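You operate a simulated robot arm through the tools that you are given. There is no shell and no other tool. Be economical: measure what you need, move in short steps, check, and stop when the job is done.

You are at the controls of a simulated two-armed robot. One attempt, no reset.

JOB
Pick up the clear jar from the shelf under bench fifty-seven with one hand, pass it to the other hand and put it on the cart top before the tall blue case. Set down upright: clear jar.

The check looks at the end state, three seconds after you hand in, the way a careful person would. Anything else that was tipped, shoved, dropped, spilled or broken makes it a failure.

ROBOT AND FRAMES
Two 7-joint arms with two-finger parallel grippers on one trunk, on a base that drives. Base frame: it is fixed to the floor where the robot stands at the start and does not move with it; the origin is under the middle of the robot, x ahead of it, y to its left, z up. Readings come in m, rad, newtons and seconds.
The left shoulder is at the start at [0.05, 0.168, 0.882], the right one opposite. With the tool pointing down near the work surface each hand reaches from about 0.1 to 0.58 m from the robot's upright axis, wherever it stands, measured 20 degrees to its own side. Places, roughly: cart top before the tall blue case (19x20 cm) [1.14, 1.46, 0.8]. Payload 1.57 kg a hand.
The tool frame of a hand sits at the grasp point between the pads (the TCP): z along the fingers, y along the line on which they close. The tips reach 0.03 m beyond it. The gripper opens to 0.08 m. The fingers are 0.017 m wide and 0.012 m thick; the gripper's body (0.04 by 0.082 m) begins 0.08 m behind the TCP.
Orientation is that of the tool frame in the base frame, as a unit quaternion [w, x, y, z]. With the fingers straight down and closing along the base's y, the tool's x points along the base's -x, its y along +y and its z along -z.

CONTROLS
- The arms move only by the tool step_arm. It takes "left_motion", "right_motion" or both (then of equal length, played together; a hand with none holds still); each is one flat list of numbers, 7 for each row, row after row: the turn, a rotation vector about the tool's x, y, z in rad, then the shift along the tool's x, y, z in m, then the opening, from 0 (shut) to 1 (fully open). In form: [rx, ry, rz, tx, ty, tz, jaw, rx, ry, rz, tx, ty, tz, jaw, ...]. A call has 1 to 20 rows; each row is the pose to reach, as a shift and turn from the pose commanded when the call began, along the tool's axes at that moment. Rows are played at 5 a second. More than 0.05 m and 0.15 rad between two rows, or a gripper value outside its range, and nothing of the call is played. Where a pose cannot be reached the arm comes as near as it can. A force on the tool above 40 N (or 10 N above the force at the start of the call, whichever is more), or a blocked arm, ends the call early, and 0.2 s more pass. Each finger travels about 0.045 m/s and halts on what it meets, pressing with about 36 N; the grip force reading is that of the motor and also rises with nothing between the fingers. The clock runs only during rows and for 0.2 s after the last one: add rows that repeat a pose to give the fingers time. The reply holds the time, the measured pose of the TCP, the force on the tool along the base axes, the opening and the grip force, in the units named above and with some noise, with the torque about the TCP (base axes, N m) and any sound that the robot's microphone picked up, and new pictures: "show" is both (left out), scene, wrist or none (wrist: the cameras of the hands that moved).
- Cameras (640 x 400 px; columns grow to the right, rows downward): "scene" is now at [0.101, 0.0169, 1.062]; the picture's right is [0.22, -0.98, 0.00], its down [-0.90, -0.20, -0.39] and it looks along [0.38, 0.08, -0.92] (base axes); focal length 287 px, centre (320, 200). "left" rides on the left gripper at [0.072, 0.007, -0.122] in its tool frame; the picture's right is [-0.09, 1.00, 0.00], its down [-0.84, -0.08, -0.54] and it looks along [-0.54, -0.05, 0.84] (tool axes); focal length 238 px, centre (320, 200). "right" rides on the right gripper at [0.072, -0.007, -0.122] in its tool frame; the picture's right is [0.09, 1.00, 0.00], its down [-0.84, 0.08, -0.54] and it looks along [-0.54, 0.05, 0.84] (tool axes); focal length 238 px, centre (320, 200). There is no depth. A picture from a camera that has moved, and an enlarged one, comes with that camera's place and axes in the base frame and with its lens. The place of the scene camera against the robot may be out by one fixed shift of up to 0.018 m in any direction.
- lift_body(by): slides the trunk up (or, below 0, down) by that many m; the arms and the scene camera ride with it, the base frame stays. It gives what a move gives, with no picture.
- drive_base(legs): drives the robot by 1 to 6 legs, each [ahead, left, turn to the left] in m, m and rad, along the robot's own axes; the way and the turn of a leg run together, so that a leg with both is an arc; at most 1.5 m and 3.142 rad a leg. The arms and the cameras ride along, it lands a little off, and it stops where it bumps. It gives what a move gives, and a new picture of the scene camera.
- aim_head(pan, tilt): turns the head with the scene camera to pan (to the left, within 1.396 rad either way) and tilt (down, from -0.506 to 1.204), counted from straight ahead of the robot. It gives what a move gives, and a new picture of the scene camera.
- enlarge(camera, box): a new picture of the part [left, top, right, bottom] of that camera's present view, enlarged. No time passes.
- close_job(): hands the job in; it is judged then, once.

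Go step by step. Nothing tells you exact positions but the pictures and the camera data: compare them with the known pose of the tool, close in by small moves and look again before you grip or let go. The budget is 120 turns and 260 pictures, counting those below and the enlarged ones. Unless the task says otherwise, let go and move clear before handing in, and close with one line.

The tools are called after "Emit:" as name(argument=value, ...) on one line, values as JSON. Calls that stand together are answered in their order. step_arm: Moves the arms, as the interface text tells. Its arguments: {"type":"object","properties":{"left_motion":{"type":"array"},"right_motion":{"type":"array"},"show":{"type":"string","enum":["both","scene","wrist","none"]}},"required":[]} The other tools are called the same way: lift_body (by) slides the trunk up or down; drive_base (legs) drives the base; aim_head (pan, tilt) turns the head that bears the scene camera; enlarge (camera, box) takes an enlarged picture of a part of a camera's view; close_job () hands the job in.

At the start:

```text
t: 0.0
left_position: [0.3132, 0.1505, 0.6122]
left_ee_rot: [0.0, 0.0, 1.0, 0.0]
left_ft_force: [0.1, 0.7, -0.2]
left_torque: [0.01, -0.06, -0.02]
left_opening: 0.0801
left_grip_force: 0.0
right_position: [0.2744, -0.0787, 0.5413]
right_ee_rot: [0.001, 0.0, 1.0, 0.0]
right_ft_force: [-0.2, 0.0, 0.0]
right_torque: [0.01, -0.02, 0.0]
right_opening: 0.0797
right_grip_force: 0.2
trunk travel left (down, up): [-0.05, 0.393]
robot x, y, heading: [0.0025, 0.0015, -0.004]
head pan, tilt: [0.222, 1.175]
```

scene: 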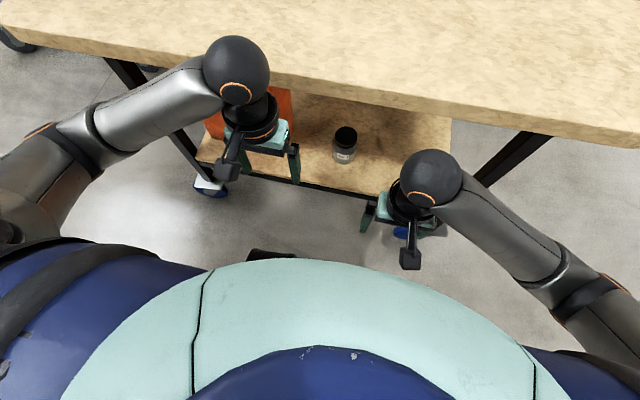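
right: 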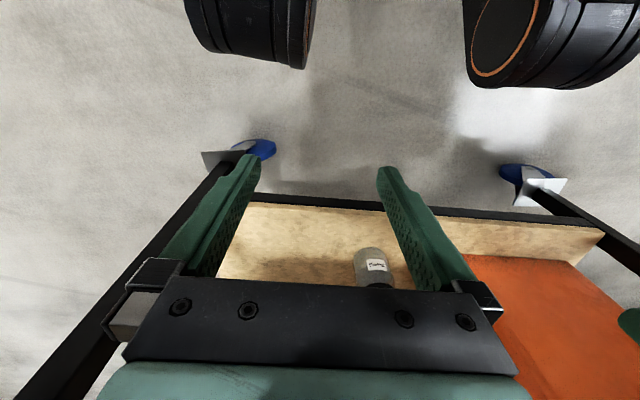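
left: 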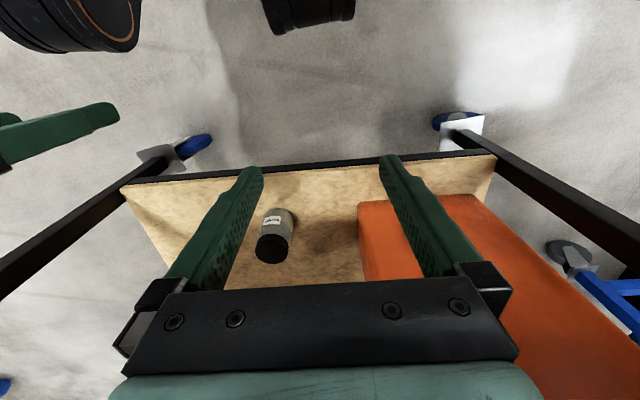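

The jar stands on the lower shelf at about [0.53, 0.05, 0.37], right of an orange box and set back under the bench edge. I'll look more closely at the jar and the surroundings, then find the cart.

Emit:
enlarge(camera="scene", box=[180, 60, 460, 235])

Emit:
enlarge(camera="left", box=[120, 140, 440, 340])

Emit:
aim_head(pan=0.9, tilt=0.35)

Emit:
aim_head(pan=0.0, tilt=0.6)

```text
2.29 times, centred on (320, 148) of scene
camera zoom: at [0.101, 0.0169, 1.062], right [0.22, -0.98, 0.0], down [-0.9, -0.2, -0.39], along [0.38, 0.08, -0.92], focal length 656 px, centre (320, 320)
```

zoom: 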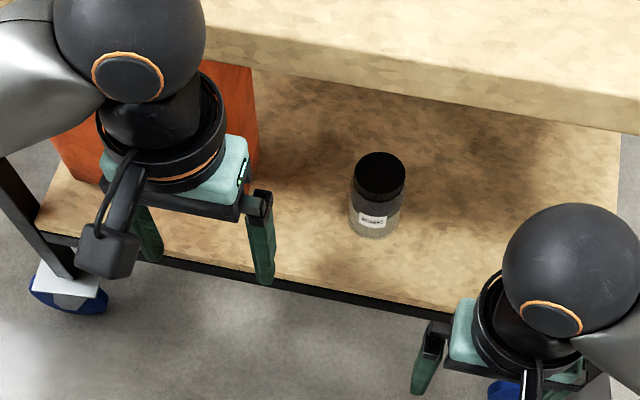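

```text
2.00 times, centred on (280, 240) of left
camera zoom: at [0.2409, 0.1567, 0.7351], right [0.09, 1.0, 0.0], down [0.84, -0.08, 0.54], along [0.54, -0.05, -0.84], focal length 477 px, centre (400, 120)
```

zoom: 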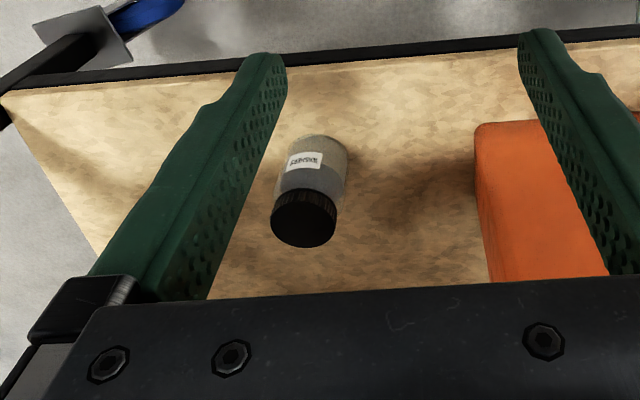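

```text
t: 1.1
left_position: [0.3131, 0.1505, 0.6133]
left_ee_rot: [0.0, 0.0, 1.0, 0.0]
left_ft_force: [0.1, -0.5, 0.5]
left_torque: [0.0, 0.04, -0.01]
left_opening: 0.0799
left_grip_force: 0.1
right_position: [0.2749, -0.0789, 0.5417]
right_ee_rot: [-0.001, 0.0, 1.0, 0.0]
right_ft_force: [0.3, -0.1, -0.3]
right_torque: [0.02, 0.02, 0.01]
right_opening: 0.0802
right_grip_force: 0.0
trunk travel left (down, up): [-0.05, 0.393]
robot x, y, heading: [-0.0024, 0.0012, -0.002]
head pan, tilt: [0.901, 0.351]
camera scene: at [0.1026, 0.0771, 1.1279], right [0.78, -0.62, 0.0], down [-0.21, -0.27, -0.94], along [0.58, 0.74, -0.34], focal length 287 px, centre (320, 200)
```

scene: 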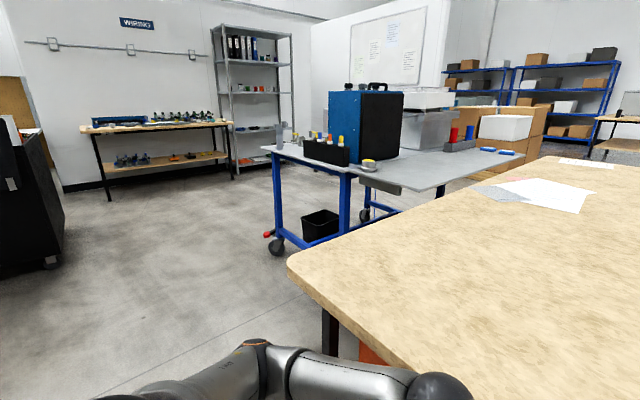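

```text
t: 2.4
left_position: [0.3131, 0.151, 0.6122]
left_ee_rot: [0.0, 0.0, 1.0, -0.001]
left_ft_force: [-0.2, -0.1, -0.1]
left_torque: [-0.03, -0.01, 0.0]
left_opening: 0.0801
left_grip_force: 0.1
right_position: [0.2742, -0.0789, 0.5405]
right_ee_rot: [0.0, -0.001, 1.0, 0.0]
right_ft_force: [0.1, -0.1, -0.7]
right_torque: [0.02, 0.02, 0.02]
right_opening: 0.0799
right_grip_force: 0.0
trunk travel left (down, up): [-0.05, 0.393]
robot x, y, heading: [0.0015, 0.0044, -0.005]
head pan, tilt: [0.0, 0.6]
camera scene: at [0.1331, 0.0043, 1.1052], right [0.0, -1.0, 0.0], down [-0.56, 0.0, -0.83], along [0.83, 0.0, -0.56], focal length 287 px, centre (320, 200)
```

scene: 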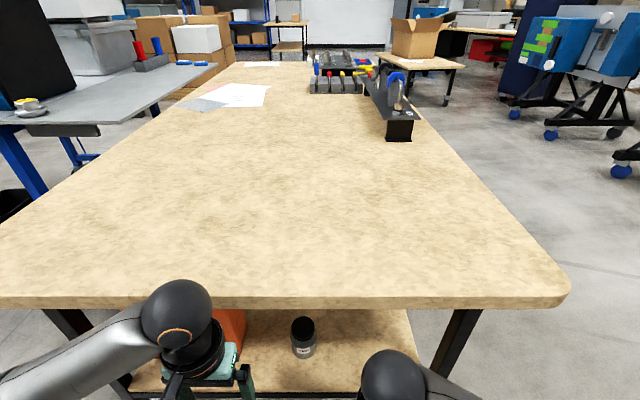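

The jar is about 6 cm wide and 8–9 cm tall on a shelf at z of about 0.345, with the bench edge at x of about 0.40. The right hand will go in tilted 30° below horizontal while the left hand moves aside. First comes a pre-grasp pose in front of the shelf.

Emit:
step_arm(right_motion=[0, -0.131, 0, -0.013, 0.015, 0.018, 1, 0, -0.262, 0, -0.026, 0.03, 0.035, 1, 0, -0.393, 0, -0.04, 0.045, 0.053, 1, 0, -0.524, 0, -0.053, 0.06, 0.07, 1, 0, -0.654, 0, -0.066, 0.076, 0.088, 1, 0, -0.785, 0, -0.08, 0.091, 0.106, 1, 0, -0.916, 0, -0.093, 0.106, 0.123, 1, 0, -1.047, 0, -0.106, 0.121, 0.141, 1], left_motion=[0, 0, 0, 0.01, 0.04, 0, 1, 0, 0, 0, 0.02, 0.08, 0, 1, 0, 0, 0, 0.03, 0.12, 0, 1, 0, 0, 0, 0.03, 0.14, 0, 1, 0, 0, 0, 0.03, 0.14, 0, 1, 0, 0, 0, 0.03, 0.14, 0, 1, 0, 0, 0, 0.03, 0.14, 0, 1, 0, 0, 0, 0.03, 0.14, 0, 1], show="both")

```text
t: 3.4
left_position: [0.2819, 0.2882, 0.6127]
left_ee_rot: [-0.001, 0.0, 1.0, 0.001]
left_ft_force: [0.7, -0.1, -0.8]
left_torque: [-0.01, 0.0, -0.02]
left_opening: 0.0799
left_grip_force: 0.1
right_position: [0.3235, -0.0212, 0.4796]
right_ee_rot: [0.247, -0.01, 0.969, 0.002]
right_ft_force: [-6.0, -4.6, 13.8]
right_torque: [0.29, 1.51, 0.59]
right_opening: 0.0802
right_grip_force: 0.1
trunk travel left (down, up): [-0.05, 0.393]
robot x, y, heading: [-0.0025, 0.002, 0.005]
head pan, tilt: [0.0, 0.6]
stopped in row 5 (right hand): the force on the tool passed its limit at 120 N (the readings are from after the stop); the commanded pose is now the measured one
camera scene: at [0.1328, 0.0042, 1.1055], right [0.0, -1.0, 0.0], down [-0.56, 0.0, -0.83], along [0.83, 0.0, -0.56], focal length 287 px, centre (320, 200)
camera right: at [0.2017, -0.0304, 0.5531], right [-0.1, 0.99, -0.05], down [0.47, 0.09, 0.88], along [0.88, 0.06, -0.48], focal length 238 px, centre (320, 200)
camera left: at [0.2105, 0.2943, 0.7356], right [0.09, 1.0, 0.0], down [0.84, -0.08, 0.54], along [0.54, -0.05, -0.84], focal length 238 px, centre (320, 200)
```

scene: 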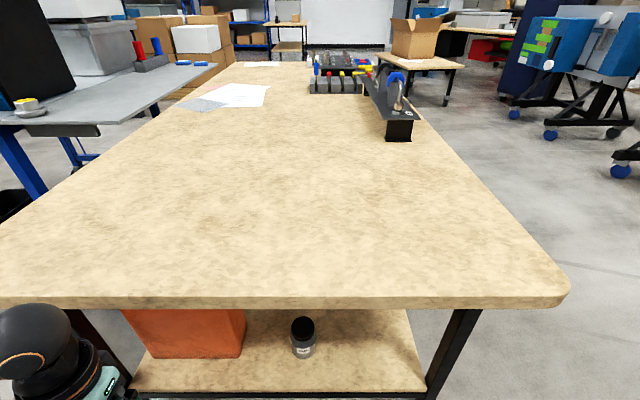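
right: 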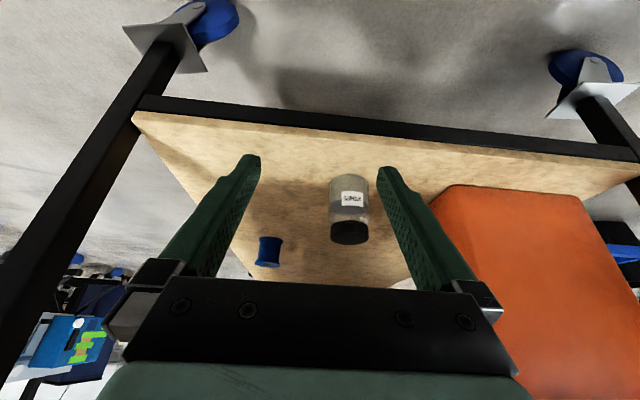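
left: 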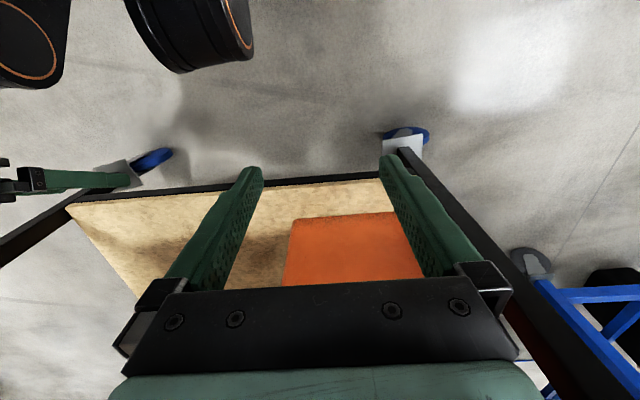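

The right hand hit something at about x=0.32, z=0.48. I need to see what touched before moving on.

Emit:
aim_head(pan=-0.2, tilt=1.2)

```text
t: 4.4
left_position: [0.2819, 0.2879, 0.6123]
left_ee_rot: [-0.001, 0.001, 1.0, 0.001]
left_ft_force: [-0.3, -0.9, 0.6]
left_torque: [-0.01, -0.02, 0.04]
left_opening: 0.08
left_grip_force: 0.0
right_position: [0.3238, -0.0203, 0.4794]
right_ee_rot: [0.249, -0.006, 0.969, 0.001]
right_ft_force: [-10.3, -3.0, 28.4]
right_torque: [0.24, 3.1, 0.5]
right_opening: 0.0798
right_grip_force: 0.1
trunk travel left (down, up): [-0.05, 0.393]
robot x, y, heading: [0.0002, 0.0008, -0.001]
head pan, tilt: [-0.201, 1.201]
camera scene: at [0.0987, -0.007, 1.0609], right [-0.2, -0.98, 0.0], down [-0.91, 0.19, -0.36], along [0.36, -0.07, -0.93], focal length 287 px, centre (320, 200)
```

scene: 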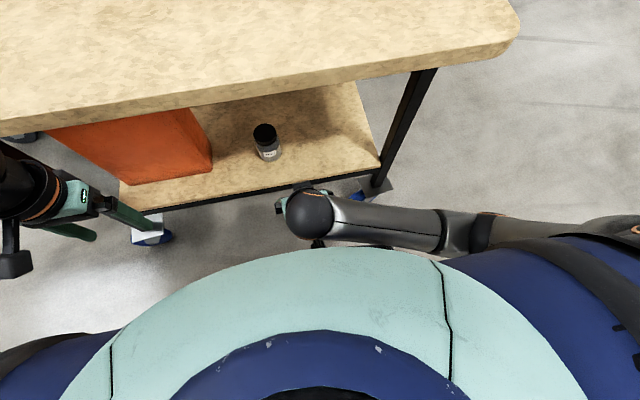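

The contact sits behind the hand, where its camera is over the robot's own base front. I'll raise the hand off it, then back the robot up a little for room.

Emit:
step_arm(right_motion=[0, 0, 0, -0.02, 0, -0.017, 1, 0, 0, 0, -0.042, 0, -0.034, 1], show="wrist")

Emit:
drive_base(legs=[[-0.1, 0, 0]])

```text
t: 5.0
left_position: [0.2825, 0.2885, 0.6132]
left_ee_rot: [-0.001, 0.001, 1.0, 0.0]
left_ft_force: [-0.3, 0.9, 0.2]
left_torque: [-0.01, 0.0, 0.01]
left_opening: 0.0802
left_grip_force: 0.1
right_position: [0.3445, -0.0277, 0.5206]
right_ee_rot: [0.244, -0.006, 0.97, -0.013]
right_ft_force: [-0.2, 0.1, 0.2]
right_torque: [0.02, -0.02, 0.01]
right_opening: 0.08
right_grip_force: 0.0
trunk travel left (down, up): [-0.05, 0.393]
robot x, y, heading: [-0.0023, 0.0011, 0.005]
head pan, tilt: [-0.201, 1.201]
camera right: at [0.2242, -0.0357, 0.5956], right [-0.09, 0.99, -0.07], down [0.48, 0.1, 0.87], along [0.87, 0.04, -0.49], focal length 238 px, centre (320, 200)
```

right: 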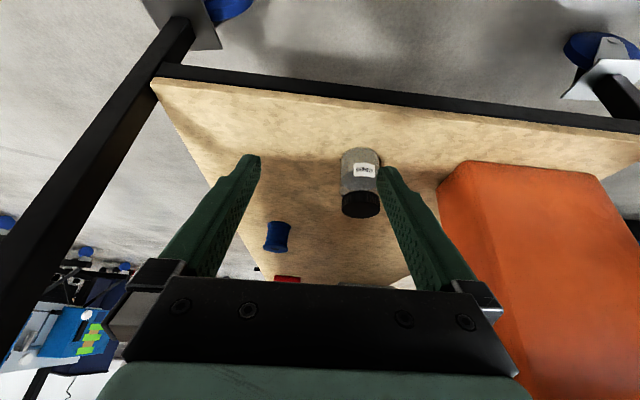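

```text
t: 6.1
left_position: [0.1827, 0.289, 0.6119]
left_ee_rot: [-0.001, -0.001, 1.0, 0.0]
left_ft_force: [0.0, -0.2, 0.0]
left_torque: [0.01, -0.01, 0.02]
left_opening: 0.08
left_grip_force: 0.0
right_position: [0.2463, -0.0278, 0.524]
right_ee_rot: [0.247, -0.006, 0.969, -0.009]
right_ft_force: [0.3, -0.1, 0.0]
right_torque: [-0.01, 0.03, -0.03]
right_opening: 0.08
right_grip_force: 0.1
trunk travel left (down, up): [-0.05, 0.393]
robot x, y, heading: [-0.1013, -0.0006, -0.002]
head pan, tilt: [-0.201, 1.201]
camera scene: at [-0.0004, -0.0069, 1.0606], right [-0.2, -0.98, 0.0], down [-0.91, 0.19, -0.36], along [0.35, -0.07, -0.93], focal length 287 px, centre (320, 200)
```

scene: 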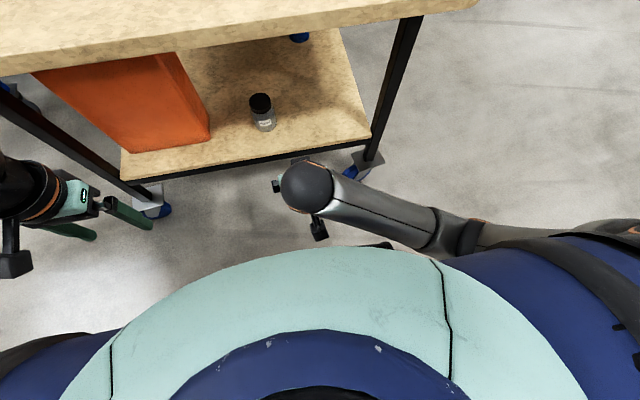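

The jar is at about [0.537, 0.041], lid top z of about 0.43. Now I go to the tilted pre-grasp in front of the shelf.

Emit:
step_arm(right_motion=[0, -0.11, 0, -0.016, 0.014, 0.035, 1, 0, -0.22, 0, -0.032, 0.028, 0.07, 1, 0, -0.33, 0, -0.049, 0.041, 0.104, 1, 0, -0.44, 0, -0.065, 0.055, 0.139, 1, 0, -0.548, 0, -0.081, 0.069, 0.174, 1], show="both")

```text
t: 7.4
left_position: [0.1791, 0.2917, 0.6179]
left_ee_rot: [0.006, 0.0, 1.0, -0.006]
left_ft_force: [-0.2, 0.2, -0.9]
left_torque: [0.01, 0.0, -0.01]
left_opening: 0.0798
left_grip_force: 0.1
right_position: [0.4059, 0.0052, 0.4956]
right_ee_rot: [0.578, 0.004, 0.816, 0.027]
right_ft_force: [0.3, -0.1, -0.2]
right_torque: [0.0, 0.0, 0.0]
right_opening: 0.08
right_grip_force: 0.2
trunk travel left (down, up): [-0.05, 0.393]
robot x, y, heading: [-0.1038, 0.0014, 0.005]
head pan, tilt: [-0.201, 1.201]
stopped in row 5 (right hand): the arm was blocked; the commanded pose is now the measured one
camera scene: at [-0.0109, 0.0006, 1.0671], right [-0.2, -0.98, 0.01], down [-0.91, 0.18, -0.38], along [0.37, -0.08, -0.93], focal length 287 px, centre (320, 200)
camera right: at [0.2672, -0.0054, 0.468], right [-0.05, 1.0, -0.04], down [-0.24, 0.03, 0.97], along [0.97, 0.06, 0.23], focal length 238 px, centre (320, 200)
```

scene: 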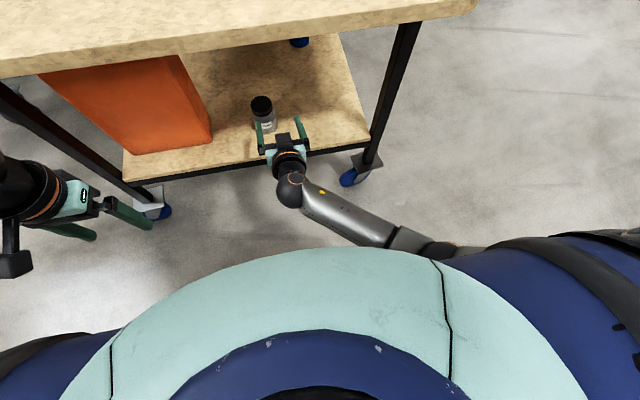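
right: 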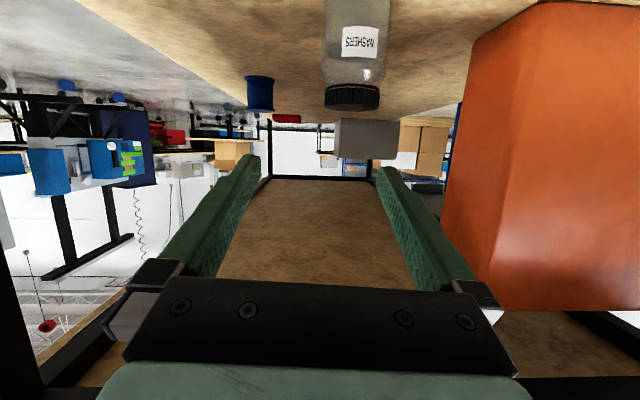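

The arm got blocked, most likely because the forearm is folded against the robot's own base. I'll back off to a 45° tilt and then move the robot back so the arm is straighter.

Emit:
step_arm(right_motion=[0, 0.14, 0, -0.013, 0.01, 0.006, 1, 0, 0.29, 0, -0.026, 0.02, 0.012, 1, 0, 0.44, 0, -0.038, 0.035, 0.018, 1], show="scene")

```text
t: 8.1
left_position: [0.1789, 0.2917, 0.6166]
left_ee_rot: [0.004, -0.001, 1.0, -0.006]
left_ft_force: [-1.3, 0.1, 0.5]
left_torque: [0.0, -0.02, -0.03]
left_opening: 0.08
left_grip_force: 0.0
right_position: [0.381, -0.0574, 0.4232]
right_ee_rot: [0.375, -0.026, 0.925, -0.057]
right_ft_force: [0.1, -0.3, -0.5]
right_torque: [0.0, 0.01, 0.01]
right_opening: 0.0802
right_grip_force: 0.0
trunk travel left (down, up): [-0.05, 0.393]
robot x, y, heading: [-0.1001, 0.0003, 0.002]
head pan, tilt: [-0.201, 1.201]
stopped in row 3 (right hand): the arm was blocked; the commanded pose is now the measured one
camera scene: at [-0.0085, 0.0009, 1.0647], right [-0.2, -0.98, 0.01], down [-0.91, 0.18, -0.37], along [0.36, -0.08, -0.93], focal length 287 px, centre (320, 200)
```

scene: 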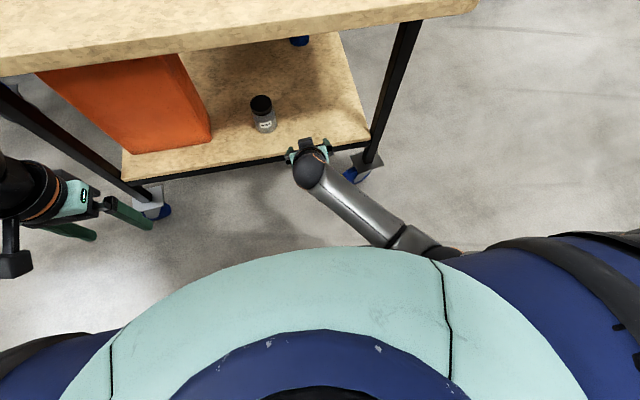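

The elbow seems jammed on the robot's own base, pushing the trunk up slightly. Raising the trunk should free the arm, and there is room under the bench top.

Emit:
lift_body(by=0.08)

Emit:
aim_head(pan=-0.6, tilt=1.2)

```text
t: 9.3
left_position: [0.1832, 0.2878, 0.6919]
left_ee_rot: [-0.001, 0.0, 1.0, 0.0]
left_ft_force: [0.3, 0.4, -0.2]
left_torque: [0.0, -0.01, -0.01]
left_opening: 0.0799
left_grip_force: 0.1
right_position: [0.3794, -0.0645, 0.4865]
right_ee_rot: [0.361, -0.024, 0.93, -0.06]
right_ft_force: [0.3, 0.3, -0.4]
right_torque: [0.02, -0.01, 0.03]
right_opening: 0.0801
right_grip_force: 0.0
trunk travel left (down, up): [-0.13, 0.313]
robot x, y, heading: [-0.1024, 0.0025, 0.001]
head pan, tilt: [-0.201, 1.201]
```

```text
t: 10.1
left_position: [0.1832, 0.2884, 0.6924]
left_ee_rot: [-0.001, -0.001, 1.0, 0.0]
left_ft_force: [-0.5, 0.2, -0.7]
left_torque: [0.03, 0.0, -0.01]
left_opening: 0.08
left_grip_force: 0.0
right_position: [0.3806, -0.0639, 0.4865]
right_ee_rot: [0.362, -0.024, 0.93, -0.06]
right_ft_force: [-0.7, 0.5, 0.1]
right_torque: [0.01, 0.03, 0.01]
right_opening: 0.08
right_grip_force: 0.0
trunk travel left (down, up): [-0.13, 0.313]
robot x, y, heading: [-0.0995, 0.0013, -0.001]
head pan, tilt: [-0.6, 1.201]
camera scene: at [-0.0091, -0.0273, 1.1406], right [-0.56, -0.83, 0.0], down [-0.77, 0.53, -0.36], along [0.3, -0.2, -0.93], focal length 287 px, centre (320, 200)
```

scene: 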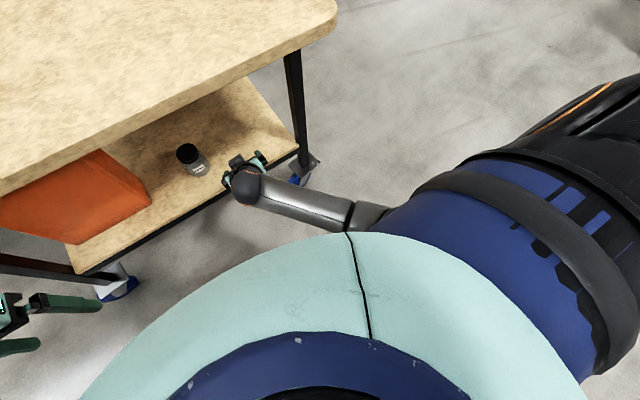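

The arm is free again. I'll back the robot up further, extend the arm forward in a 45° grasp posture in open space, and later drive it in toward the jar.

Emit:
drive_base(legs=[[-0.16, 0, 0]])

Emit:
step_arm(right_motion=[-0.054, -0.012, -0.02, -0.023, 0.021, 0.022, 1, -0.108, -0.024, -0.04, -0.046, 0.042, 0.043, 1, -0.161, -0.035, -0.059, -0.068, 0.064, 0.065, 1, -0.215, -0.047, -0.079, -0.091, 0.085, 0.086, 1, -0.269, -0.059, -0.099, -0.114, 0.106, 0.108, 1, -0.269, -0.059, -0.099, -0.114, 0.106, 0.108, 1], show="both")

```text
t: 11.6
left_position: [0.0234, 0.2892, 0.6921]
left_ee_rot: [-0.001, -0.001, 1.0, 0.0]
left_ft_force: [0.1, -0.3, -0.9]
left_torque: [0.0, 0.0, -0.02]
left_opening: 0.0799
left_grip_force: 0.1
right_position: [0.2214, -0.0647, 0.4869]
right_ee_rot: [0.361, -0.023, 0.93, -0.061]
right_ft_force: [0.4, 0.4, 0.3]
right_torque: [-0.01, 0.0, -0.01]
right_opening: 0.0797
right_grip_force: 0.1
trunk travel left (down, up): [-0.13, 0.313]
robot x, y, heading: [-0.2578, 0.0008, 0.004]
head pan, tilt: [-0.6, 1.201]
camera scene: at [-0.1675, -0.0274, 1.1406], right [-0.56, -0.83, 0.0], down [-0.77, 0.53, -0.36], along [0.3, -0.2, -0.93], focal length 287 px, centre (320, 200)
```

scene: 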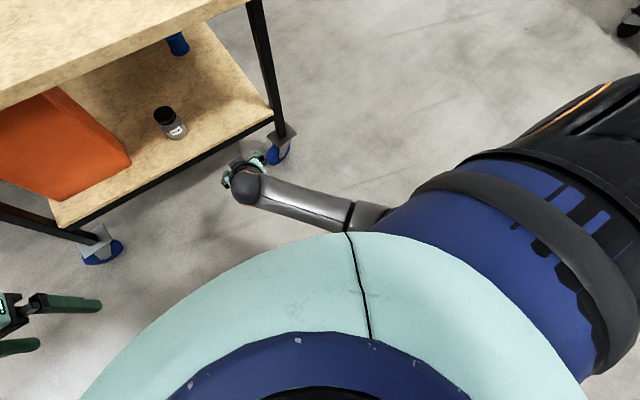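

```text
t: 12.3
left_position: [0.0247, 0.289, 0.6921]
left_ee_rot: [0.0, 0.0, 1.0, 0.0]
left_ft_force: [0.1, -0.5, 0.1]
left_torque: [-0.02, -0.01, 0.04]
left_opening: 0.0801
left_grip_force: 0.0
right_position: [0.2874, -0.1272, 0.4369]
right_ee_rot: [0.349, -0.074, 0.93, -0.095]
right_ft_force: [-0.1, -1.0, 0.4]
right_torque: [-0.02, 0.01, 0.0]
right_opening: 0.0798
right_grip_force: 0.1
trunk travel left (down, up): [-0.13, 0.313]
robot x, y, heading: [-0.2564, 0.0001, -0.001]
head pan, tilt: [-0.6, 1.201]
stopped in row 3 (right hand): the arm was blocked; the commanded pose is now the measured one
camera scene: at [-0.1677, -0.0274, 1.1406], right [-0.56, -0.83, 0.0], down [-0.77, 0.53, -0.36], along [0.3, -0.2, -0.93], focal length 287 px, centre (320, 200)
camera right: at [0.153, -0.1344, 0.4825], right [-0.14, 0.95, -0.28], down [0.26, 0.31, 0.91], along [0.96, 0.06, -0.29], focal length 238 px, centre (320, 200)
```

scene: 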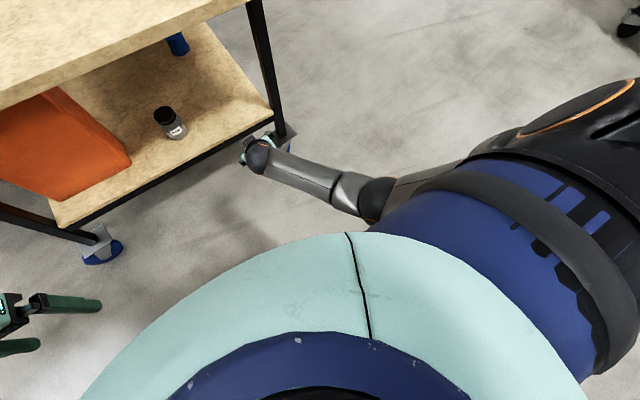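
right: 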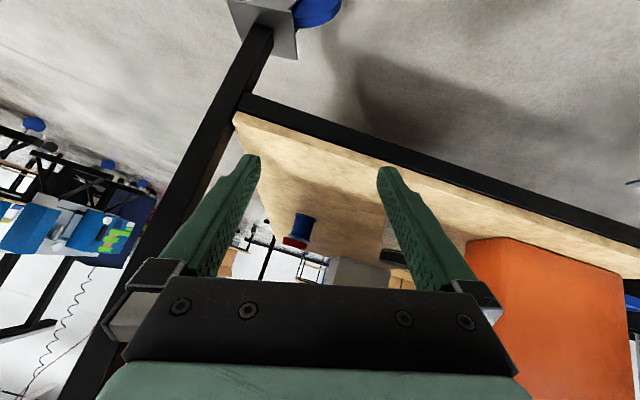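

The arm seems limited when reaching across the body. I'll bring it back to a relaxed posture straight ahead of its shoulder, and then line the robot up so the jar is on that line.

Emit:
step_arm(right_motion=[-0.033, 0.073, 0.036, 0.003, -0.012, -0.034, 1, -0.065, 0.146, 0.072, 0.006, -0.024, -0.068, 1, -0.098, 0.22, 0.108, 0.009, -0.036, -0.103, 1, -0.13, 0.293, 0.144, 0.012, -0.048, -0.137, 1, -0.163, 0.366, 0.18, 0.015, -0.06, -0.171, 1], show="scene")

```text
t: 13.5
left_position: [0.0235, 0.288, 0.6925]
left_ee_rot: [-0.001, 0.0, 1.0, 0.0]
left_ft_force: [0.3, 0.5, 0.6]
left_torque: [-0.01, 0.02, 0.04]
left_opening: 0.0799
left_grip_force: 0.1
right_position: [0.1669, -0.1683, 0.569]
right_ee_rot: [0.173, 0.0, 0.985, 0.002]
right_ft_force: [-0.6, -0.5, -0.4]
right_torque: [0.0, 0.03, -0.01]
right_opening: 0.0795
right_grip_force: 0.0
trunk travel left (down, up): [-0.13, 0.313]
robot x, y, heading: [-0.2576, 0.0006, -0.001]
head pan, tilt: [-0.6, 1.201]
camera scene: at [-0.1674, -0.0275, 1.1406], right [-0.56, -0.83, 0.0], down [-0.77, 0.53, -0.36], along [0.3, -0.2, -0.93], focal length 287 px, centre (320, 200)
```

scene: 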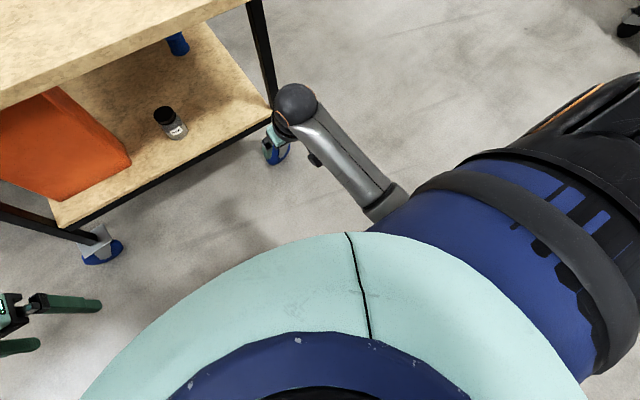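

It's in a clean posture. Now I tilt to about 50° while extending straight ahead.

Emit:
step_arm(right_motion=[0, -0.105, 0, -0.014, 0, 0.02, 1, 0, -0.21, 0, -0.028, 0, 0.04, 1, 0, -0.315, 0, -0.042, 0, 0.06, 1, 0, -0.42, 0, -0.056, 0, 0.08, 1, 0, -0.524, 0, -0.07, 0, 0.1, 1], show="both")

```text
t: 14.7
left_position: [0.0235, 0.2881, 0.693]
left_ee_rot: [-0.001, 0.0, 1.0, 0.001]
left_ft_force: [-0.5, -0.3, -0.4]
left_torque: [0.02, 0.01, 0.02]
left_opening: 0.08
left_grip_force: 0.1
right_position: [0.267, -0.1667, 0.4974]
right_ee_rot: [0.424, -0.001, 0.905, 0.002]
right_ft_force: [0.1, 0.0, 0.6]
right_torque: [0.0, 0.0, 0.0]
right_opening: 0.0799
right_grip_force: 0.0
trunk travel left (down, up): [-0.13, 0.313]
robot x, y, heading: [-0.2576, -0.0003, -0.0]
head pan, tilt: [-0.6, 1.201]
camera scene: at [-0.1675, -0.0275, 1.1406], right [-0.56, -0.83, 0.0], down [-0.77, 0.53, -0.36], along [0.3, -0.2, -0.93], focal length 287 px, centre (320, 200)
camera right: at [0.1279, -0.1747, 0.5203], right [-0.06, 1.0, -0.07], down [0.12, 0.07, 0.99], along [0.99, 0.05, -0.12], focal length 238 px, centre (320, 200)
```

scene: 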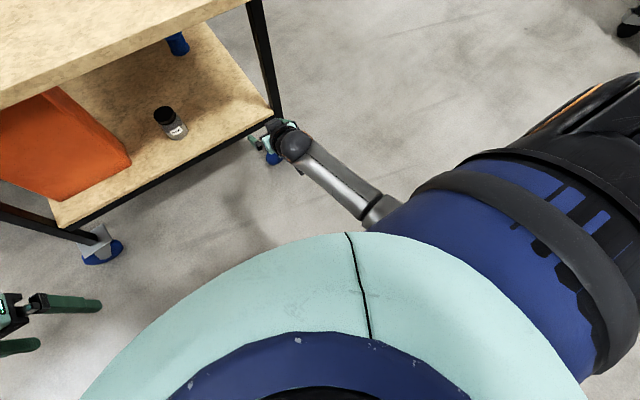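
right: 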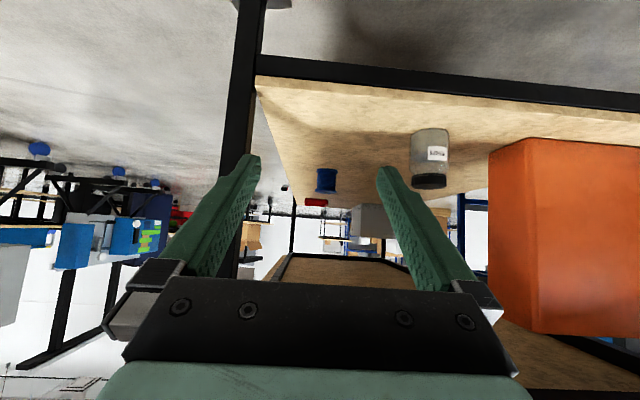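

That works well. I'll extend slightly, lower the trunk to grasp height, and shift the robot left so the hand lines up with the jar at y of about 0.041.

Emit:
step_arm(right_motion=[0, 0, 0, -0.004, 0, 0.036, 1, 0, 0, 0, -0.008, 0, 0.072, 1], show="none")

Emit:
lift_body(by=-0.06)

Emit:
drive_base(legs=[[0, 0.208, 0]])

Emit:
enlarge(camera="right", box=[0, 0, 640, 400])

```text
t: 15.5
left_position: [0.0237, 0.2895, 0.6923]
left_ee_rot: [-0.001, 0.0, 1.0, -0.001]
left_ft_force: [-0.3, -0.2, -0.1]
left_torque: [-0.03, -0.02, 0.01]
left_opening: 0.0799
left_grip_force: 0.0
right_position: [0.304, -0.1751, 0.434]
right_ee_rot: [0.405, -0.003, 0.914, -0.005]
right_ft_force: [-0.2, 0.7, 0.5]
right_torque: [-0.01, 0.01, 0.01]
right_opening: 0.08
right_grip_force: 0.1
trunk travel left (down, up): [-0.13, 0.313]
robot x, y, heading: [-0.2531, -0.0027, -0.003]
head pan, tilt: [-0.6, 1.201]
stopped in row 2 (right hand): the arm was blocked; the commanded pose is now the measured one
```

```text
t: 16.5
left_position: [0.0252, 0.2887, 0.6334]
left_ee_rot: [-0.001, 0.0, 1.0, 0.0]
left_ft_force: [0.1, -0.9, 0.2]
left_torque: [-0.01, 0.02, 0.05]
left_opening: 0.0799
left_grip_force: 0.0
right_position: [0.3055, -0.1769, 0.3732]
right_ee_rot: [0.406, -0.003, 0.914, -0.005]
right_ft_force: [-0.3, -0.6, 0.0]
right_torque: [-0.02, -0.01, 0.0]
right_opening: 0.0804
right_grip_force: 0.1
trunk travel left (down, up): [-0.07, 0.373]
robot x, y, heading: [-0.2576, 0.0007, 0.002]
head pan, tilt: [-0.6, 1.201]
```

```text
t: 18.9
left_position: [0.0242, 0.4952, 0.6331]
left_ee_rot: [-0.001, 0.001, 1.0, 0.001]
left_ft_force: [0.8, -0.3, -0.1]
left_torque: [0.01, 0.0, -0.03]
left_opening: 0.0799
left_grip_force: 0.1
right_position: [0.3045, 0.0307, 0.3727]
right_ee_rot: [0.405, -0.003, 0.914, -0.005]
right_ft_force: [0.2, -0.4, -0.4]
right_torque: [-0.02, 0.01, 0.0]
right_opening: 0.0801
right_grip_force: 0.0
trunk travel left (down, up): [-0.07, 0.373]
robot x, y, heading: [-0.2593, 0.2087, 0.001]
head pan, tilt: [-0.6, 1.201]
camera scene: at [-0.1676, 0.1792, 1.0806], right [-0.57, -0.82, 0.0], down [-0.77, 0.53, -0.36], along [0.3, -0.2, -0.93], focal length 287 px, centre (320, 200)
```

scene: 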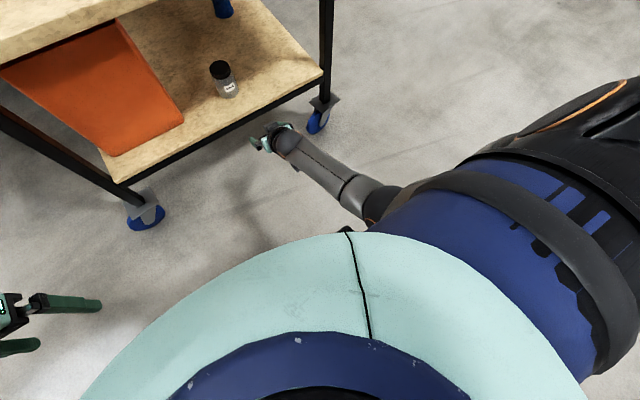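

```text
1.00 times, centred on (320, 200) of right (not enlarged: the box is as wide or as high as the picture)
camera zoom: at [0.1668, 0.0233, 0.4031], right [-0.06, 0.99, -0.08], down [0.16, 0.09, 0.98], along [0.99, 0.05, -0.16], focal length 238 px, centre (320, 200)
```

zoom: 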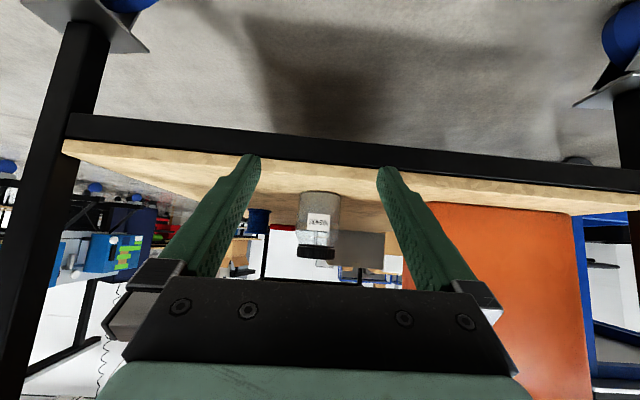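

The jar's centre is at y of about 0.042 and spans z 0.34–0.43, and the hand is at y=0.031. I'll raise it 1.5 cm for tip clearance, shift left 1 cm and drive part way in.

Emit:
lift_body(by=0.015)

Emit:
drive_base(legs=[[0.14, 0.011, 0]])

Emit:
enlarge(camera="right", box=[160, 50, 480, 250])

```text
t: 19.5
left_position: [0.0248, 0.4949, 0.6474]
left_ee_rot: [-0.001, 0.001, 1.0, -0.001]
left_ft_force: [-0.2, -0.3, 0.0]
left_torque: [0.05, 0.01, 0.0]
left_opening: 0.0801
left_grip_force: 0.0
right_position: [0.3042, 0.0311, 0.3887]
right_ee_rot: [0.405, -0.003, 0.914, -0.005]
right_ft_force: [0.0, -0.2, 0.2]
right_torque: [-0.03, 0.0, 0.0]
right_opening: 0.0801
right_grip_force: 0.1
trunk travel left (down, up): [-0.085, 0.358]
robot x, y, heading: [-0.2582, 0.209, 0.001]
head pan, tilt: [-0.6, 1.201]
```

```text
t: 20.9
left_position: [0.163, 0.5055, 0.6466]
left_ee_rot: [-0.001, 0.0, 1.0, 0.0]
left_ft_force: [0.9, -0.7, 0.7]
left_torque: [0.01, 0.02, -0.01]
left_opening: 0.0798
left_grip_force: 0.0
right_position: [0.4446, 0.0402, 0.3886]
right_ee_rot: [0.405, -0.003, 0.914, -0.005]
right_ft_force: [1.3, -0.3, -0.2]
right_torque: [-0.02, 0.01, -0.01]
right_opening: 0.0799
right_grip_force: 0.0
trunk travel left (down, up): [-0.085, 0.358]
robot x, y, heading: [-0.1188, 0.2163, 0.001]
head pan, tilt: [-0.6, 1.201]
camera scene: at [-0.0286, 0.1901, 1.0956], right [-0.57, -0.82, 0.0], down [-0.77, 0.53, -0.36], along [0.3, -0.2, -0.93], focal length 287 px, centre (320, 200)
```

scene: 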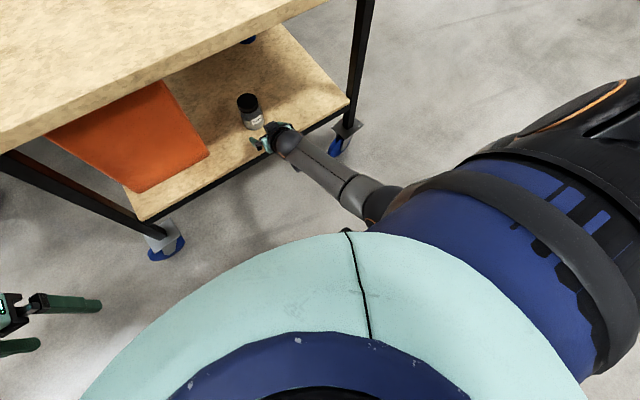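

```text
2.00 times, centred on (320, 150) of right
camera zoom: at [0.3054, 0.0339, 0.4178], right [-0.06, 0.99, -0.08], down [0.16, 0.09, 0.98], along [0.99, 0.05, -0.17], focal length 477 px, centre (320, 300)
```

zoom: 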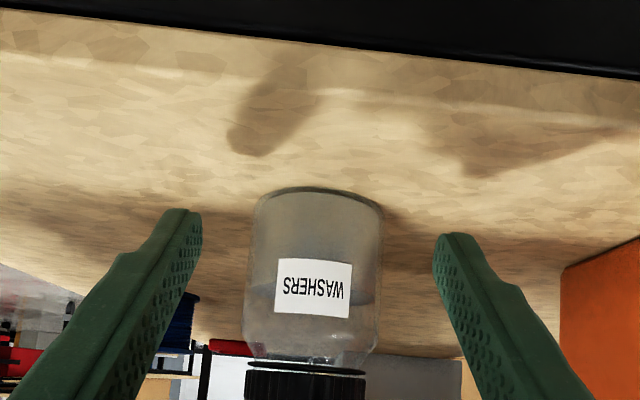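

The fingers straddle the jar's line well, with the jar at y of about 0.0425 and the hand at 0.040. I'll drive the rest of the way in.

Emit:
drive_base(legs=[[0.085, 0.002, 0]])

Emit:
enlarge(camera="right", box=[0, 0, 640, 400])

```text
t: 21.9
left_position: [0.2481, 0.5086, 0.6471]
left_ee_rot: [-0.001, 0.0, 1.0, 0.0]
left_ft_force: [-0.1, -0.4, -0.1]
left_torque: [0.01, 0.01, 0.0]
left_opening: 0.0802
left_grip_force: 0.0
right_position: [0.5277, 0.0427, 0.389]
right_ee_rot: [0.405, -0.003, 0.914, -0.005]
right_ft_force: [-0.1, 0.2, -0.3]
right_torque: [-0.02, -0.01, 0.02]
right_opening: 0.0801
right_grip_force: 0.1
trunk travel left (down, up): [-0.085, 0.358]
robot x, y, heading: [-0.0363, 0.2212, -0.001]
head pan, tilt: [-0.6, 1.201]
camera scene: at [0.056, 0.192, 1.0956], right [-0.57, -0.82, 0.0], down [-0.77, 0.53, -0.36], along [0.3, -0.2, -0.93], focal length 287 px, centre (320, 200)
```

scene: 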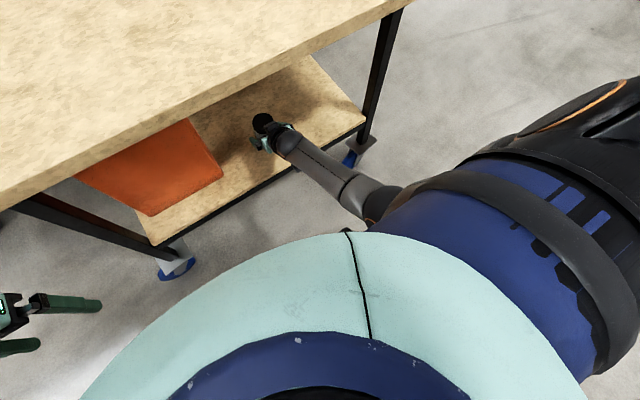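

```text
1.00 times, centred on (320, 200) of right (not enlarged: the box is as wide or as high as the picture)
camera zoom: at [0.3898, 0.0356, 0.4177], right [-0.06, 0.99, -0.08], down [0.16, 0.09, 0.98], along [0.98, 0.05, -0.17], focal length 238 px, centre (320, 200)
```

zoom: 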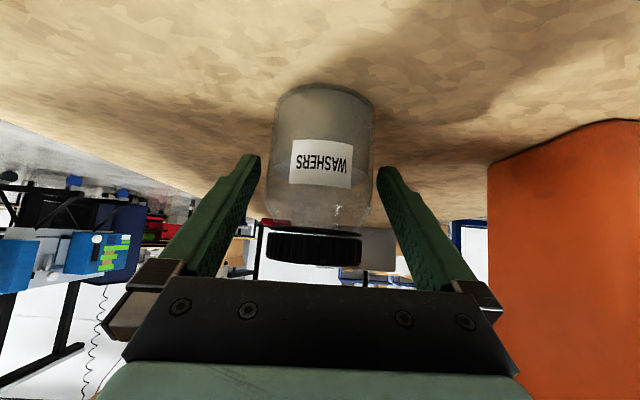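

The jar sits centred between the fingers and the TCP is about at its axis. I'll close the grip.

Emit:
step_arm(right_motion=[0, 0, 0, 0, 0, 0, 0.7, 0, 0, 0, 0, 0, 0, 0.5, 0, 0, 0, 0, 0, 0, 0.3, 0, 0, 0, 0, 0, 0, 0.3, 0, 0, 0, 0, 0, 0, 0.3], show="wrist")

```text
t: 23.1
left_position: [0.2471, 0.5081, 0.6474]
left_ee_rot: [-0.001, 0.001, 1.0, -0.001]
left_ft_force: [-0.1, 1.1, 0.1]
left_torque: [0.0, 0.0, 0.02]
left_opening: 0.0798
left_grip_force: 0.0
right_position: [0.5279, 0.044, 0.3879]
right_ee_rot: [0.405, -0.003, 0.915, -0.006]
right_ft_force: [-0.6, 1.3, -0.1]
right_torque: [0.17, 0.06, -0.01]
right_opening: 0.0675
right_grip_force: 35.9
trunk travel left (down, up): [-0.085, 0.358]
robot x, y, heading: [-0.0381, 0.2206, -0.004]
head pan, tilt: [-0.6, 1.201]
camera right: at [0.3896, 0.0356, 0.4174], right [-0.06, 0.99, -0.08], down [0.16, 0.09, 0.98], along [0.98, 0.05, -0.17], focal length 238 px, centre (320, 200)
```

right: 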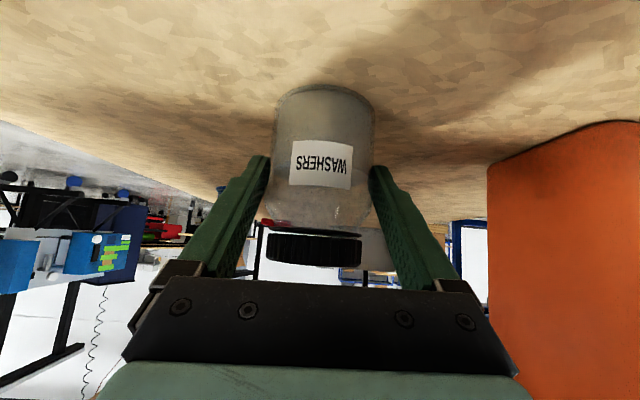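

It's gripped at 6.75 cm. I'll lift by the trunk a little and back the robot out.

Emit:
lift_body(by=0.03)

Emit:
drive_base(legs=[[-0.45, 0, 0]])

Emit:
enlarge(camera="right", box=[0, 0, 640, 400])

```text
t: 23.9
left_position: [0.2481, 0.5072, 0.678]
left_ee_rot: [-0.001, 0.001, 1.0, 0.0]
left_ft_force: [0.2, -0.1, 0.0]
left_torque: [0.0, 0.03, -0.01]
left_opening: 0.0798
left_grip_force: 0.0
right_position: [0.5271, 0.0431, 0.4173]
right_ee_rot: [0.405, -0.002, 0.914, -0.006]
right_ft_force: [0.2, -0.5, -4.2]
right_torque: [-0.04, 0.07, -0.03]
right_opening: 0.0672
right_grip_force: 36.0
trunk travel left (down, up): [-0.115, 0.328]
robot x, y, heading: [-0.0374, 0.2232, -0.0]
head pan, tilt: [-0.6, 1.201]
```

```text
t: 26.6
left_position: [-0.2008, 0.5079, 0.6774]
left_ee_rot: [-0.001, 0.003, 1.0, 0.0]
left_ft_force: [-0.4, -0.4, 0.0]
left_torque: [0.01, -0.01, 0.05]
left_opening: 0.0799
left_grip_force: 0.2
right_position: [0.0762, 0.0404, 0.418]
right_ee_rot: [0.404, -0.001, 0.915, -0.007]
right_ft_force: [0.3, -0.3, -3.6]
right_torque: [0.01, 0.06, -0.01]
right_opening: 0.067
right_grip_force: 35.9
trunk travel left (down, up): [-0.115, 0.328]
robot x, y, heading: [-0.4868, 0.2224, -0.004]
head pan, tilt: [-0.6, 1.201]
camera scene: at [-0.3934, 0.1928, 1.1255], right [-0.57, -0.82, 0.0], down [-0.77, 0.53, -0.36], along [0.3, -0.21, -0.93], focal length 287 px, centre (320, 200)
```

scene: 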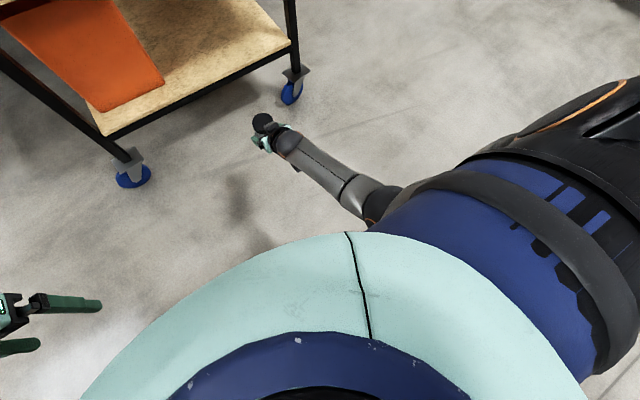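

```text
1.00 times, centred on (320, 200) of right (not enlarged: the box is as wide or as high as the picture)
camera zoom: at [-0.0606, 0.035, 0.4474], right [-0.06, 1.0, -0.08], down [0.16, 0.09, 0.98], along [0.99, 0.04, -0.17], focal length 238 px, centre (320, 200)
```

zoom: 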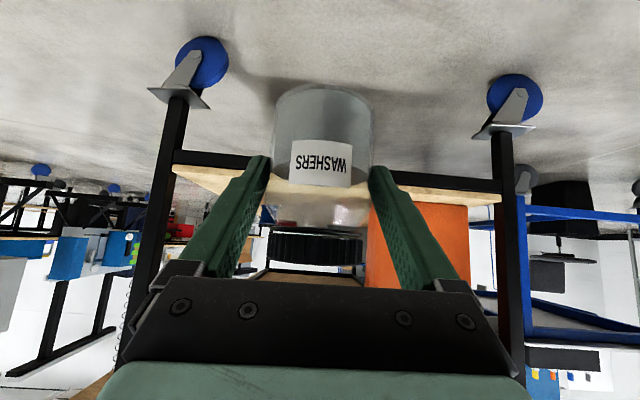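

The jar is held (about 0.4 kg) and clear of the bench. I'll raise the trunk, then bring the jar toward the middle while yawing the right hand to the left, for a later top pinch on the lid by the left hand.

Emit:
lift_body(by=0.2)

Emit:
aim_head(pan=-0.1, tilt=1.1)

Emit:
step_arm(right_motion=[-0.097, 0, -0.088, 0.006, 0.013, -0.013, 0.3, -0.194, 0, -0.176, 0.012, 0.027, -0.026, 0.3, -0.291, 0, -0.264, 0.018, 0.04, -0.039, 0.3, -0.387, 0, -0.352, 0.024, 0.054, -0.051, 0.3, -0.484, 0, -0.44, 0.03, 0.067, -0.064, 0.3, -0.581, 0, -0.528, 0.036, 0.081, -0.077, 0.3], show="scene")

```text
t: 28.8
left_position: [-0.2007, 0.5074, 0.8769]
left_ee_rot: [-0.001, 0.003, 1.0, 0.0]
left_ft_force: [-1.2, 0.5, 0.4]
left_torque: [0.0, -0.03, -0.02]
left_opening: 0.0799
left_grip_force: 0.0
right_position: [0.0773, 0.0411, 0.6181]
right_ee_rot: [0.404, 0.0, 0.915, -0.007]
right_ft_force: [0.1, 0.0, -4.5]
right_torque: [-0.01, 0.02, -0.02]
right_opening: 0.0674
right_grip_force: 35.7
trunk travel left (down, up): [-0.315, 0.128]
robot x, y, heading: [-0.4871, 0.2218, -0.008]
head pan, tilt: [-0.6, 1.201]
```

```text
t: 29.7
left_position: [-0.1994, 0.5073, 0.8777]
left_ee_rot: [-0.002, 0.003, 1.0, -0.001]
left_ft_force: [-0.1, 0.1, 0.5]
left_torque: [-0.04, 0.05, -0.01]
left_opening: 0.0802
left_grip_force: 0.1
right_position: [0.0775, 0.0415, 0.619]
right_ee_rot: [0.404, 0.0, 0.915, -0.008]
right_ft_force: [0.2, -0.5, -3.8]
right_torque: [0.02, 0.06, -0.01]
right_opening: 0.0674
right_grip_force: 36.4
trunk travel left (down, up): [-0.315, 0.128]
robot x, y, heading: [-0.4849, 0.2202, -0.005]
head pan, tilt: [-0.099, 1.1]
camera scene: at [-0.3766, 0.2179, 1.3315], right [-0.1, -0.99, 0.0], down [-0.89, 0.09, -0.45], along [0.45, -0.05, -0.89], focal length 287 px, centre (320, 200)
```

scene: 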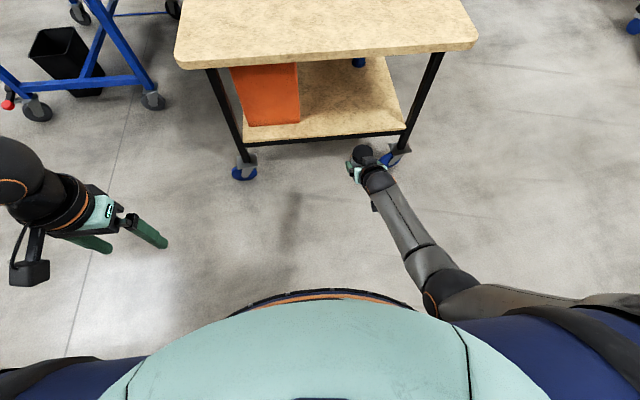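

```text
t: 31.1
left_position: [-0.2011, 0.5083, 0.878]
left_ee_rot: [-0.001, 0.003, 1.0, 0.0]
left_ft_force: [-0.5, 0.8, 1.1]
left_torque: [0.01, -0.02, 0.03]
left_opening: 0.0798
left_grip_force: 0.1
right_position: [-0.0026, 0.1241, 0.6424]
right_ee_rot: [0.372, -0.351, 0.846, 0.149]
right_ft_force: [0.1, 0.2, -4.1]
right_torque: [-0.04, 0.06, 0.0]
right_opening: 0.0672
right_grip_force: 35.9
trunk travel left (down, up): [-0.315, 0.128]
robot x, y, heading: [-0.4848, 0.2193, -0.007]
head pan, tilt: [-0.099, 1.1]
camera scene: at [-0.3766, 0.218, 1.3315], right [-0.1, -0.99, 0.0], down [-0.89, 0.09, -0.45], along [0.45, -0.05, -0.89], focal length 287 px, centre (320, 200)
```

scene: 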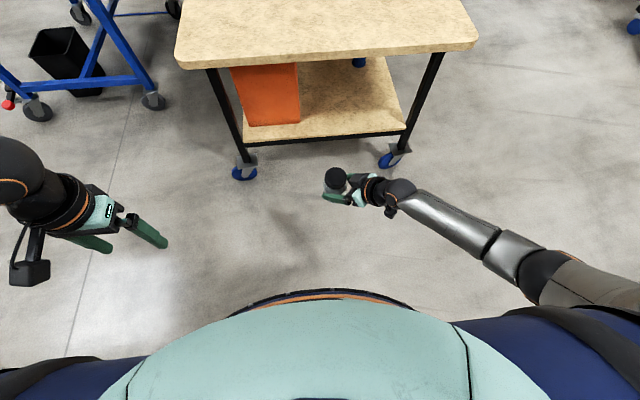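

That's working well, with the right hand yawed 45° and the jar upright. I'll continue to the full yaw.

Emit:
step_arm(right_motion=[-0.096, -0.001, -0.089, -0.004, 0.014, -0.004, 0.3, -0.192, -0.002, -0.177, -0.008, 0.028, -0.007, 0.3, -0.288, -0.003, -0.266, -0.011, 0.043, -0.011, 0.3, -0.384, -0.005, -0.355, -0.015, 0.057, -0.014, 0.3, -0.48, -0.006, -0.443, -0.019, 0.071, -0.018, 0.3, -0.576, -0.007, -0.532, -0.022, 0.085, -0.021, 0.3], show="scene")

```text
t: 32.5
left_position: [-0.2013, 0.5085, 0.8779]
left_ee_rot: [-0.001, 0.003, 1.0, -0.001]
left_ft_force: [-1.1, -0.2, 0.3]
left_torque: [0.01, 0.0, 0.0]
left_opening: 0.0799
left_grip_force: 0.1
right_position: [-0.064, 0.1828, 0.6716]
right_ee_rot: [-0.287, 0.648, -0.647, -0.281]
right_ft_force: [0.1, 0.2, -4.3]
right_torque: [-0.04, -0.03, 0.0]
right_opening: 0.0674
right_grip_force: 36.0
trunk travel left (down, up): [-0.315, 0.128]
robot x, y, heading: [-0.4863, 0.2222, -0.008]
head pan, tilt: [-0.099, 1.1]
camera scene: at [-0.3766, 0.2182, 1.3315], right [-0.1, -0.99, 0.0], down [-0.89, 0.09, -0.45], along [0.45, -0.05, -0.89], focal length 287 px, centre (320, 200)
```

scene: 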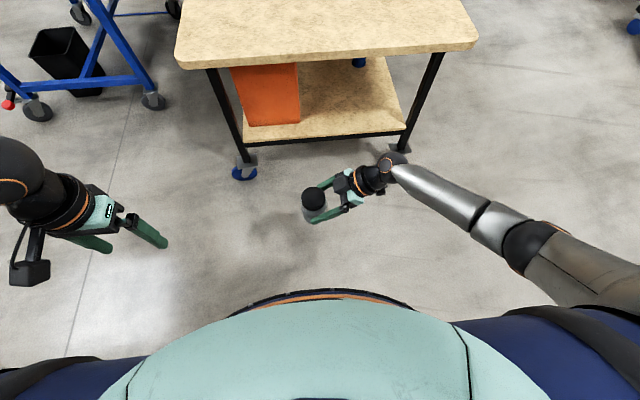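

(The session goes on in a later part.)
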